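You operate a simulated robot arm through the tools that you are given. There is no shell and no other tool. Be economical: measure what you need, move in short steps, check, and stop when the job is done.

The job below is to be done with a simulated robot arm. You get a single attempt, and the scene is never put back.

JOB
Take the seam pad and put it on the black end flange.

Only the result counts: the job must be done as asked and must still hold three seconds after the hand-in. Knocking over, shifting, dropping, spilling or breaking anything else fails it.

ROBOT AND FRAMES
A 6-joint arm with a two-finger parallel gripper, fixed in place. Base frame: the origin is at the foot of the arm, x ahead of it, y to its left, z up; the work surface is at about z = 0. Lengths are in mm, angles in degrees, forces in N, time in s.
With the tool pointing down near the work surface it reaches from about 160 to 420 mm from the base axis. Its first joint turns from -66.0 to 66.0 degrees. Payload 1.57 kg.
The tool frame sits at the grasp point between the pads (the TCP): z along the fingers, y along the line on which they close. The tips reach 30 mm beyond it. Largest opening 80 mm; finger width 17, thickness 12; the body of the gripper, 40 by 82 mm, starts 80 mm behind the TCP.
Orientation is that of the tool frame in the base frame, as a unit quaternion [w, x, y, z]. With the fingers straight down and closing along the base's y, the tool's x points along the base's -x, its y along +y and its z along -z.

CONTROLS
- The arm moves only by the tool jog_arm. Its argument "rows" is text: rows parted by semicolons, each of 7 numbers parted by spaces: the shift along the tool's x, y, z in units of 300 mm (1.0 is 300 mm), then the turn, a rotation vector about the tool's x, y, z in units of 90 degrees (1.0 is 90 degrees), then the opening, from 0 (shut) to 1 (fully open). In form: dx dy dz ax ay az gripper; .... A call has 1 to 12 rows; each row is the pose to reach, as a shift and turn from the pose commanded when the call began, along the tool's axes at that moment. A call with a number of a shift or a turn outside -1 to 1 is refused whole. A row lasts 0.2 s, in which the tool goes at most 50 mm and 8.6 degrees; a call with a longer step from one row to the next is refused whole, and so is a gripper value outside its range. A pose out of reach is approached as far as the arm can. The call stops where the force on the tool passes 40 N (or 10 N more than at its start, if that is more) or the arm is blocked; 0.2 s more then pass. Each finger travels about 153 mm/s and halts on what it meets, pressing with about 31 N; the grip force reading is that of the motor and also rises with nothing between the fingers. The clock runs only during rows and for 0.2 s after the last one: add rows that repeat a pose to give the fingers time. The reply holds the time, the measured pose of the TCP, the force on the tool along the base axes, the opening and the grip force, in the units named above and with some noise, and new pictures: "pictures" is both (left out), scene, wrist or none.
- Cameras (640 x 400 px; columns grow to the right, rows downward): "scene" is fixed at [50.9, -334.3, 426]; the picture's right is [0.72, -0.70, 0.00], its down [-0.44, -0.45, -0.78] and it looks along [0.54, 0.56, -0.63] (base axes); focal length 245 px, centre (320, 200). "wrist" rides on the gripper at [-32, 0, -78] in the tool frame; the picture's right is [0.00, -1.00, 0.00], its down [0.97, 0.00, -0.24] and it looks along [0.24, 0.00, 0.97] (tool axes); focal length 218 px, centre (320, 200). There is no depth. A picture from a camera that has moved, and an enlarged one, comes with that camera's place and axes in the base frame and with its lens. The place of the scene camera against the robot may be out by one fixed shift of up to 18 mm in any direction.
- inspect(camera, box): a new picture of the part [left, top, right, bottom] of that camera's present view, enlarged. The clock stands still meanwhile.
- finish_job(): hands the job in; it is judged then, once.

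Work in short steps. Places have to be worked out from the pictures, the camera data and where the tool is seen: move nearer, look again, correct. Check each grasp and each placing, and mend what went wrong. You have 90 turns and 150 pictures in all, those below and enlarged ones among them. Open the gripper and draw the arm clear of the work before you hand the job in, unless the task says otherwise; then end with one line.

The tools are called as name(argument=value, ...) on one line, values as JSON. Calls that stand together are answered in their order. jog_arm: Moves the arm, as the interface text tells. Its arguments: {"type":"object","properties":{"rows":{"type":"string"},"pictures":{"type":"string","enum":["both","scene","wrist","none"]}},"required":["rows"]} The other tools are called the same way: inspect (camera, box) takes an enlarged picture of a part of a camera's view; finish_job () hands the job in.

At the start:

```text
time: 0.0
position: [221.2, -59.1, 244.1]
orientation: [0.0, 0.0, 1.0, 0.0]
force: [-0.1, 0.2, 0.1]
width: 80.0
grip_force: 0.1
```

scene: 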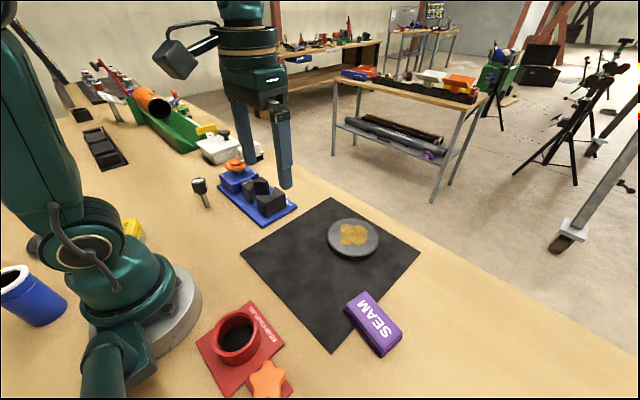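
wrist: 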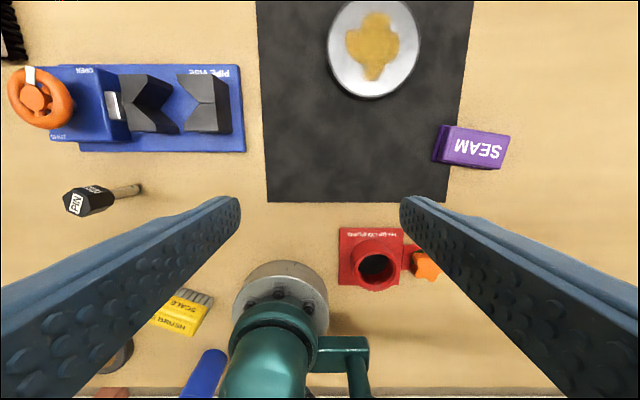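

The purple SEAM block is the pad; the black end flange isn't obvious yet, so I enlarge parts of the scene.

inspect(camera="scene", box=[60, 50, 300, 230])

inspect(camera="scene", box=[190, 180, 430, 400])

inspect(camera="wrist", box=[240, 0, 540, 200])

```text
2.22 times, centred on (180, 140) of scene
camera zoom: at [50.9, -334.3, 426.0], right [0.72, -0.7, 0.0], down [-0.44, -0.45, -0.78], along [0.54, 0.56, -0.63], focal length 544 px, centre (631, 333)
```

zoom: 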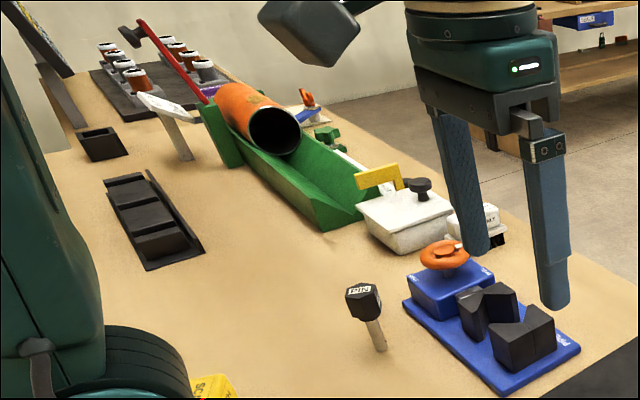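

```text
1.82 times, centred on (310, 290) of scene
camera zoom: at [50.9, -334.3, 426.0], right [0.72, -0.7, 0.0], down [-0.44, -0.45, -0.78], along [0.54, 0.56, -0.63], focal length 445 px, centre (338, 36)
```

zoom: 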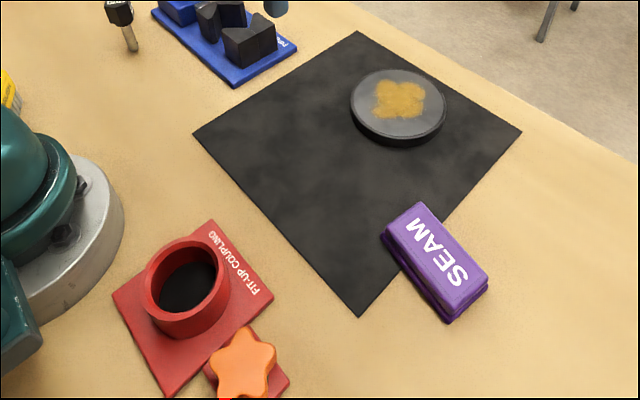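

```text
2.00 times, centred on (390, 100) of wrist
camera zoom: at [253.2, -60.2, 321.0], right [0.0, -1.0, 0.0], down [-0.97, 0.0, 0.24], along [-0.24, 0.0, -0.97], focal length 436 px, centre (180, 400)
```

zoom: 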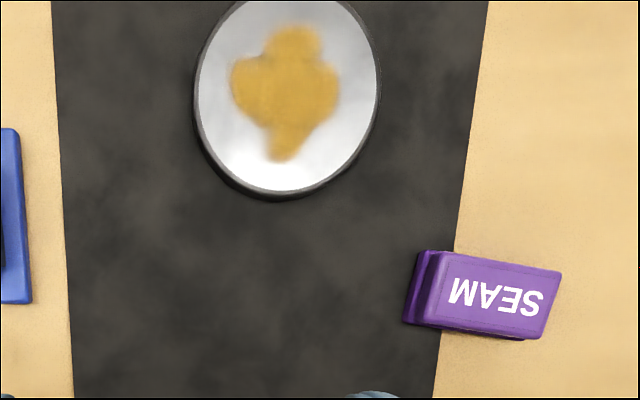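

The only flange-like object in reach is the dark disc with the rust patch on the mat, near (371,-127). The pad is near (250,-268), long side about along y. I move over the pad while turning the gripper 90° to close along x.

jog_arm(rows="-0.009 -0.063 0.013 0 0 0.09 1; -0.018 -0.127 0.027 0 0 0.18 1; -0.026 -0.19 0.04 0 0 0.27 1; -0.035 -0.253 0.053 0 0 0.36 1; -0.044 -0.317 0.067 0 0 0.45 1; -0.053 -0.38 0.08 0 0 0.54 1; -0.062 -0.443 0.093 0 0 0.63 1; -0.07 -0.507 0.107 0 0 0.72 1; -0.079 -0.57 0.12 0 0 0.81 1; -0.088 -0.634 0.134 0 0 0.905 1; -0.097 -0.697 0.147 0 0 1.0 1; -0.097 -0.697 0.147 0 0 1.0 1")

```text
time: 2.6
position: [250.1, -269.3, 201.6]
orientation: [-0.001, 0.708, 0.707, 0.0]
force: [-0.5, -0.7, 1.2]
width: 80.1
grip_force: 0.0
camera wrist: at [249.4, -301.1, 279.0], right [-1.0, 0.0, 0.0], down [0.0, 0.97, 0.24], along [0.0, 0.24, -0.97], focal length 218 px, centre (320, 200)
```

scene: 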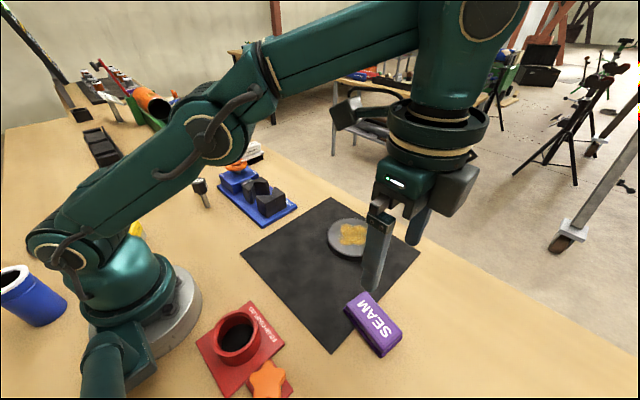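
wrist: 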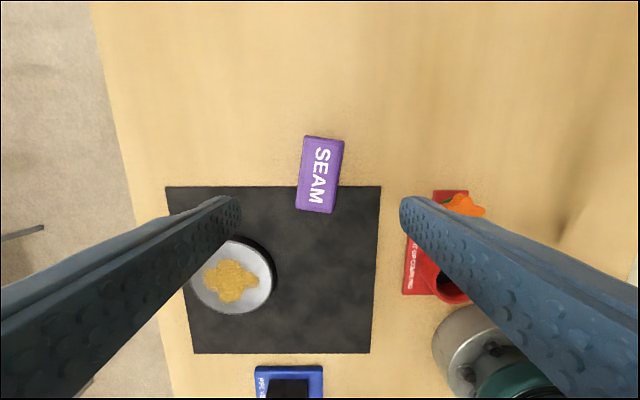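

inspect(camera="wrist", box=[240, 110, 400, 210])

inspect(camera="wrist", box=[150, 180, 390, 330])

```text
4.00 times, centred on (320, 160) of wrist
camera zoom: at [249.4, -301.1, 279.0], right [-1.0, 0.0, 0.0], down [0.0, 0.97, 0.24], along [0.0, 0.24, -0.97], focal length 873 px, centre (320, 360)
```

zoom: 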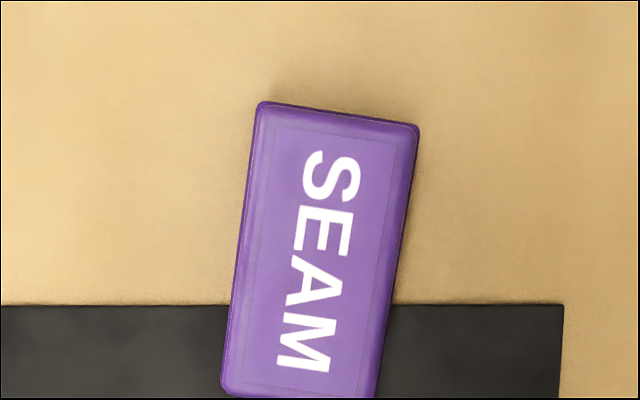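

```text
2.67 times, centred on (270, 255) of wrist
camera zoom: at [249.4, -301.1, 279.0], right [-1.0, 0.0, 0.0], down [0.0, 0.97, 0.24], along [0.0, 0.24, -0.97], focal length 582 px, centre (453, 53)
```

zoom: 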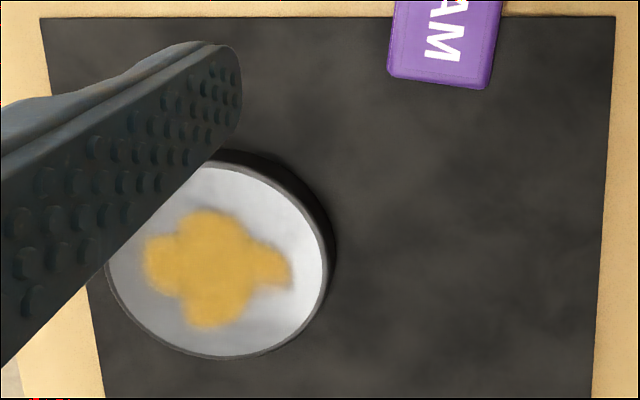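

Pad centre is about (249.5,-270), with a long axis ~8.6° off y, top about 46 x 84 mm. I align the yaw and come down to z≈85 for a check.

jog_arm(rows="0 0 0.1 0 0 0.048 1; 0 0 0.2 0 0 0.095 1; 0 0 0.3 0 0 0.095 1; 0 0 0.388 0 0 0.095 1; 0 0 0.388 0 0 0.095 1")

```text
time: 3.8
position: [249.8, -268.8, 85.0]
orientation: [0.0, 0.758, 0.652, 0.0]
force: [-0.3, 0.0, -0.3]
width: 80.1
grip_force: 0.0
camera wrist: at [244.4, -300.8, 161.2], right [-0.99, 0.15, 0.0], down [0.14, 0.96, 0.24], along [0.04, 0.24, -0.97], focal length 218 px, centre (320, 200)
```

scene: 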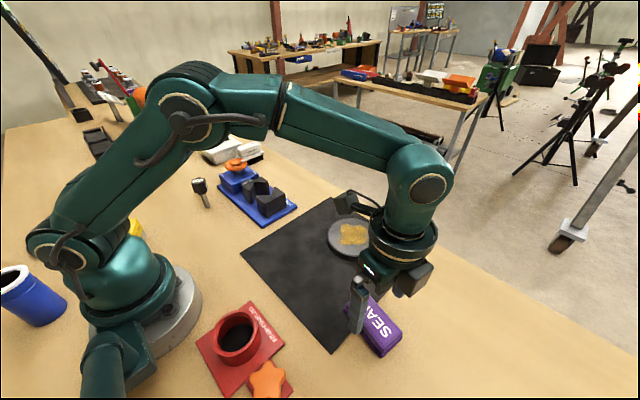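
wrist: 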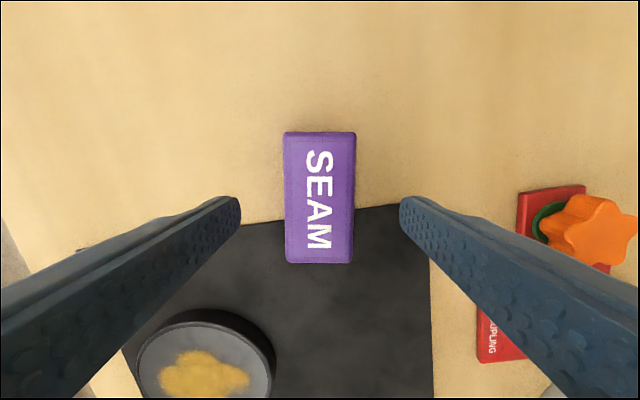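

Pad is centred and aligned between the fingers. I descend to z≈36 and close.

jog_arm(rows="-0.008 0 0.06 0 0 0 1; -0.008 0 0.12 0 0 0 1; -0.008 0 0.163 0 0 0 1; -0.008 0 0.163 0 0 0 1; -0.008 0 0.163 0 0 0 0.4; -0.008 0 0.163 0 0 0 0.4; -0.008 0 0.163 0 0 0 0.4; -0.008 0 0.163 0 0 0 0.4")

```text
time: 5.6
position: [249.6, -271.7, 35.5]
orientation: [0.0, 0.757, 0.653, 0.0]
force: [-0.4, 0.3, 0.0]
width: 48.9
grip_force: 31.8
camera wrist: at [245.7, -303.2, 111.9], right [-0.99, 0.15, 0.0], down [0.14, 0.96, 0.24], along [0.04, 0.24, -0.97], focal length 218 px, centre (320, 200)
```

scene: 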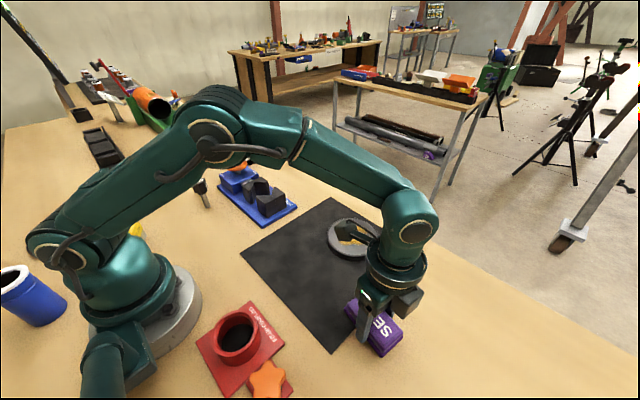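
wrist: 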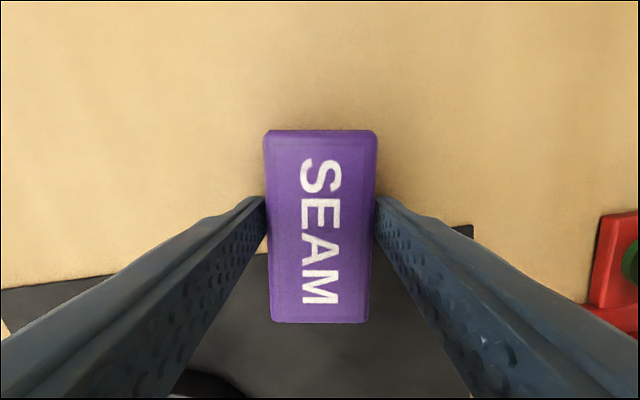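

Gripped at 48.9 mm with full force. I lift straight up 90 mm.

jog_arm(rows="0 0 -0.03 0 0 0 0.4; 0 0 -0.1 0 0 0 0.4; 0 0 -0.2 0 0 0 0.4; 0 0 -0.3 0 0 0 0.4; 0 0 -0.3 0 0 0 0.4")

```text
time: 6.8
position: [250.8, -271.5, 125.5]
orientation: [0.0, 0.758, 0.653, 0.0]
force: [-0.2, -1.2, -0.3]
width: 48.9
grip_force: 30.9
camera wrist: at [247.0, -303.1, 202.5], right [-0.99, 0.15, 0.0], down [0.14, 0.96, 0.24], along [0.04, 0.24, -0.97], focal length 218 px, centre (320, 200)
```

scene: 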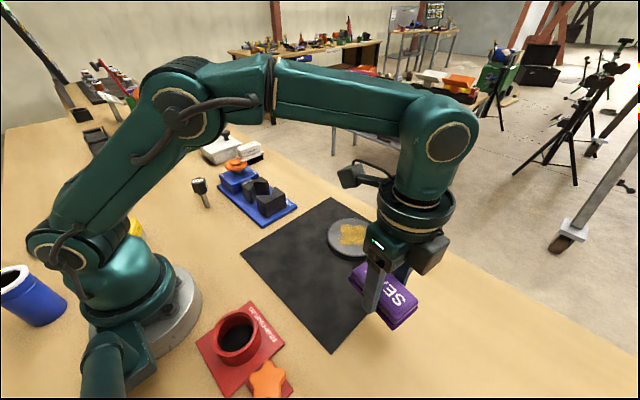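
wrist: 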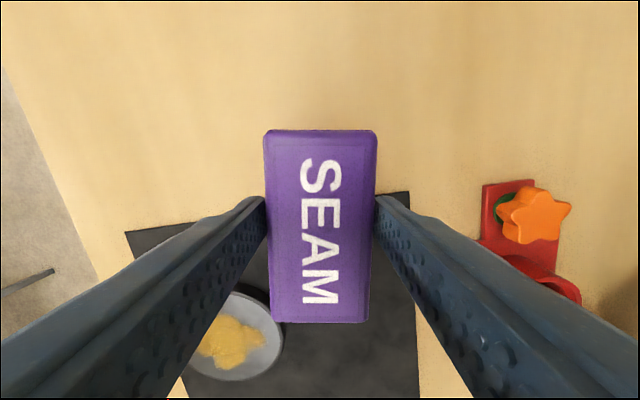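

Pad is held securely and centred on the TCP. Triangulating the two wrist views puts the flange centre at (370,-126) with its top at z≈16. I carry the pad over it.

jog_arm(rows="0.03 0.018 0 0 0 -0.03 0.4; 0.085 0.05 0 0 0 -0.07 0.4; 0.145 0.087 0 0 0 -0.12 0.4; 0.21 0.126 0 0 0 -0.17 0.4; 0.275 0.164 0 0 0 -0.22 0.4; 0.34 0.203 0 0 0 -0.27 0.4; 0.405 0.242 0 0 0 -0.32 0.4; 0.465 0.277 0 0 0 -0.36 0.4; 0.51 0.304 0 0 0 -0.39 0.4; 0.538 0.321 0 0 0 -0.4 0.4; 0.538 0.321 0 0 0 -0.4 0.4")

```text
time: 9.2
position: [370.0, -126.3, 124.5]
orientation: [0.0, 0.519, 0.855, 0.0]
force: [-0.4, -0.6, -0.6]
width: 48.7
grip_force: 30.9
camera wrist: at [384.2, -155.1, 201.1], right [-0.89, -0.46, 0.0], down [-0.45, 0.86, 0.24], along [-0.11, 0.21, -0.97], focal length 218 px, centre (320, 200)
```

scene: 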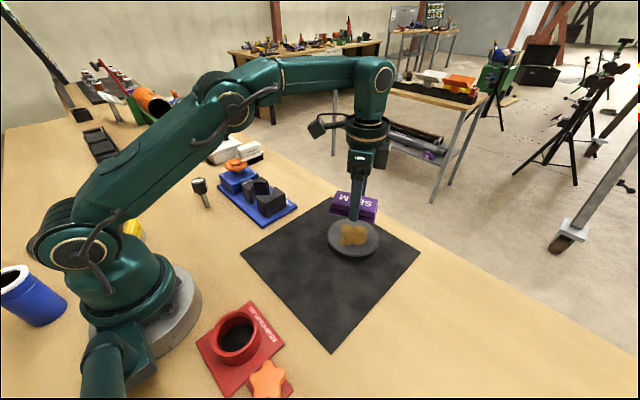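
wrist: 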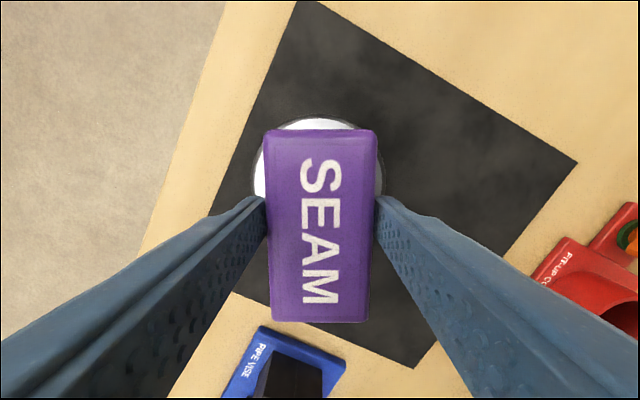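

The flange is centred beneath the pad. I descend to z≈55.

jog_arm(rows="0 0 0.08 0 0 0 0.4; 0 0 0.16 0 0 0 0.4; 0 0 0.215 0 0 0 0.4; 0 0 0.232 0 0 0 0.4; 0 0 0.232 0 0 0 0.4")

inspect(camera="scene", box=[290, 170, 410, 270])

```text
time: 10.4
position: [369.7, -126.8, 55.4]
orientation: [0.001, 0.52, 0.854, 0.0]
force: [-0.6, 0.5, -0.2]
width: 48.9
grip_force: 31.3
camera wrist: at [384.5, -155.0, 132.0], right [-0.89, -0.46, 0.0], down [-0.45, 0.86, 0.24], along [-0.11, 0.21, -0.97], focal length 218 px, centre (320, 200)
```

scene: 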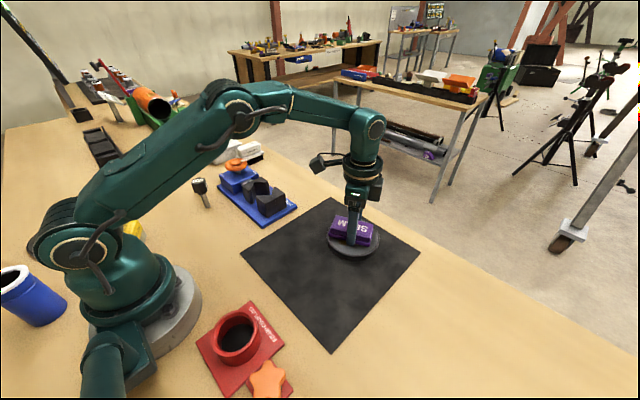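
wrist: 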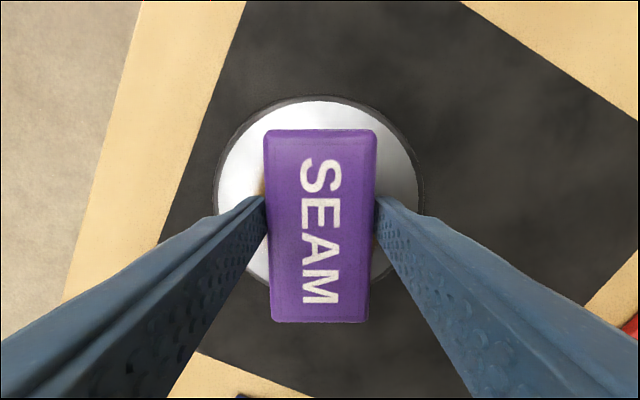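

```text
4.00 times, centred on (350, 220) of scene
camera zoom: at [50.9, -334.3, 426.0], right [0.72, -0.7, 0.0], down [-0.44, -0.45, -0.78], along [0.54, 0.56, -0.63], focal length 978 px, centre (200, 120)
```

zoom: 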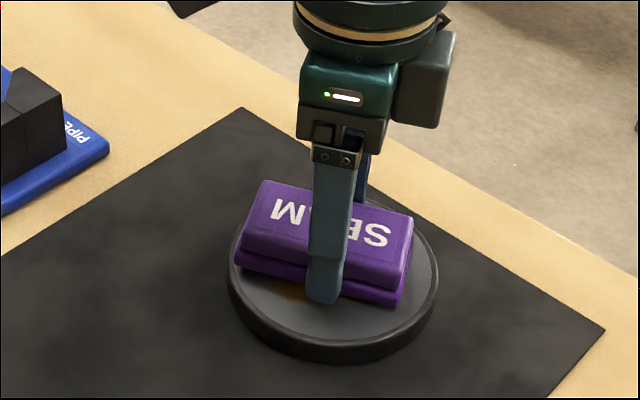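

The pad hovers just above the flange. I creep down, watching the force.

jog_arm(rows="0 0 0.003 0 0 0 0.4; 0 0 0.007 0 0 0 0.4; 0 0 0.009 0 0 0 0.4; 0 0 0.009 0 0 0 0.4", pictures="none")

jog_arm(rows="0 0 0.003 0 0 0 0.4; 0 0 0.003 0 0 0 0.4", pictures="none")

```text
time: 11.4
position: [369.7, -126.2, 54.0]
orientation: [0.001, 0.519, 0.855, 0.0]
force: [-3.5, 2.6, 12.7]
width: 48.9
grip_force: 31.2
```

```text
time: 12.0
position: [368.7, -127.4, 52.1]
orientation: [0.003, 0.519, 0.855, 0.001]
force: [-1.3, -0.3, 22.6]
width: 48.9
grip_force: 31.5
```

Contact is made (about 20 N). I ease up slightly, then open the fingers gently.

jog_arm(rows="0 0 -0.005 0 0 0 0.4; 0 0 -0.005 0 0 0 0.4; 0 0 -0.005 0 0 0 0.65; 0 0 -0.005 0 0 0 0.8; 0 0 -0.005 0 0 0 0.95; 0 0 -0.005 0 0 0 0.95")

inspect(camera="scene", box=[290, 170, 410, 270])

```text
time: 13.4
position: [369.2, -125.5, 54.4]
orientation: [0.0, 0.519, 0.855, 0.0]
force: [0.9, 0.2, 0.9]
width: 75.9
grip_force: 0.1
camera wrist: at [384.1, -154.6, 130.2], right [-0.89, -0.46, 0.0], down [-0.45, 0.86, 0.24], along [-0.11, 0.21, -0.97], focal length 218 px, centre (320, 200)
```

scene: 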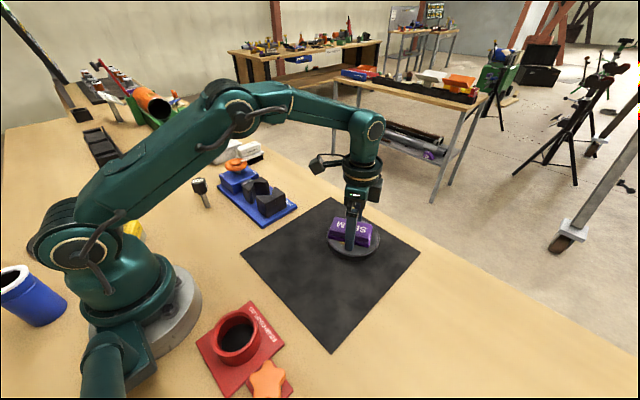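
wrist: 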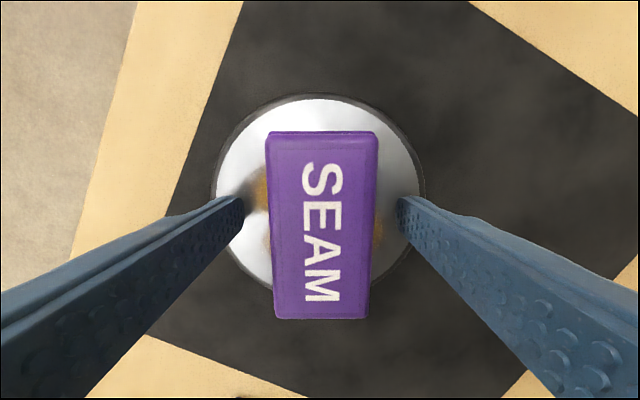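

```text
4.00 times, centred on (350, 220) of scene
camera zoom: at [50.9, -334.3, 426.0], right [0.72, -0.7, 0.0], down [-0.44, -0.45, -0.78], along [0.54, 0.56, -0.63], focal length 978 px, centre (200, 120)
```

zoom: 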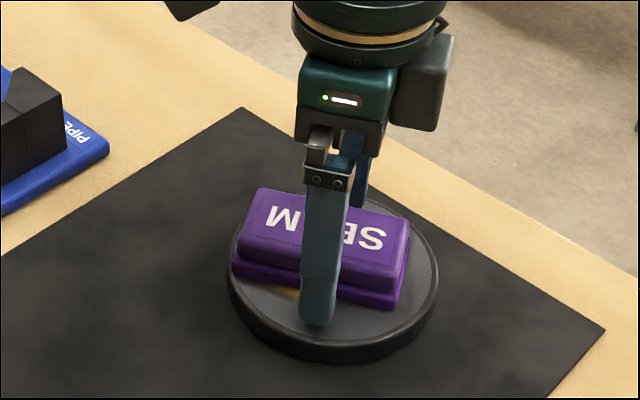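

Pad released and resting on the flange. I raise the arm clear straight up and look at how it sits.

jog_arm(rows="0 0 -0.05 0 0 0 0.95; 0 0 -0.18 0 0 0 0.95; 0 0 -0.32 0 0 0 0.95; -0.1 0 -0.42 0 0 0 0.95; -0.2 0 -0.42 0 0 0 0.95; -0.2 0 -0.42 0 0 0 0.95")

inspect(camera="scene", box=[290, 180, 410, 280])

inspect(camera="wrist", box=[220, 180, 420, 320])

```text
time: 14.8
position: [360.5, -146.1, 158.8]
orientation: [0.0, 0.519, 0.855, 0.0]
force: [-0.1, 0.0, -0.7]
width: 75.8
grip_force: 0.1
out of reach, approached as far as the arm can: row 4, 5, 6
camera wrist: at [374.8, -176.1, 236.8], right [-0.89, -0.46, 0.0], down [-0.45, 0.86, 0.24], along [-0.11, 0.21, -0.97], focal length 218 px, centre (320, 200)
```

scene: 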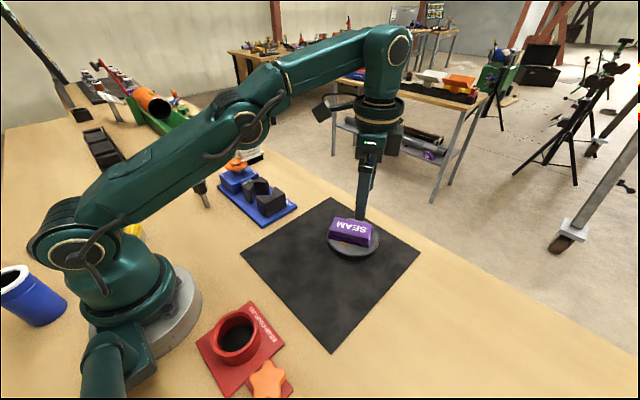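
wrist: 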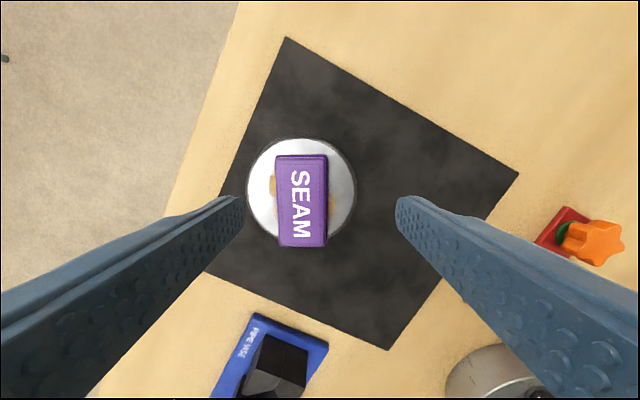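

```text
4.00 times, centred on (350, 230) of scene
camera zoom: at [50.9, -334.3, 426.0], right [0.72, -0.7, 0.0], down [-0.44, -0.45, -0.78], along [0.54, 0.56, -0.63], focal length 978 px, centre (200, 80)
```

zoom: 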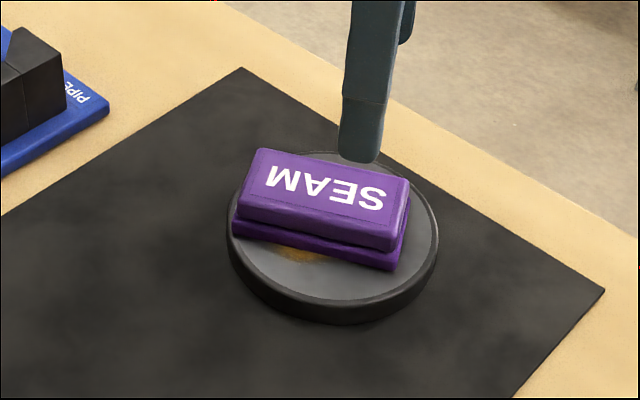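

```text
2.86 times, centred on (320, 250) of wrist
camera zoom: at [374.8, -176.1, 236.8], right [-0.89, -0.46, 0.0], down [-0.45, 0.86, 0.24], along [-0.11, 0.21, -0.97], focal length 624 px, centre (320, 57)
```

zoom: 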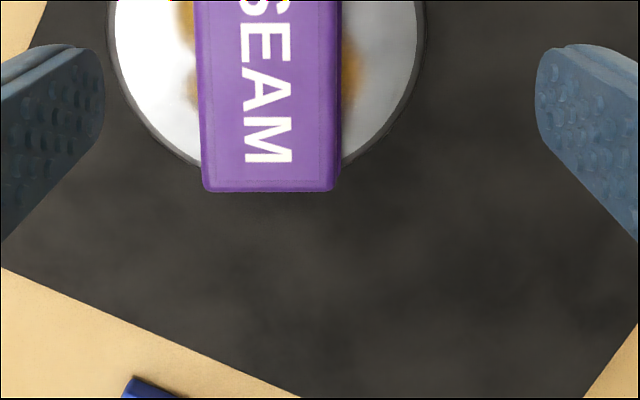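

Pad sits flat and centred on the flange (both near (370,-128)), and the arm is well clear. Nothing else moved, so I hand in.

finish_job()

```text
The job is handed in.
```

The seam pad is resting flat and centred on the black end flange (the dark disc with the rust patch), the gripper is open and clear of it, and the job is handed in.
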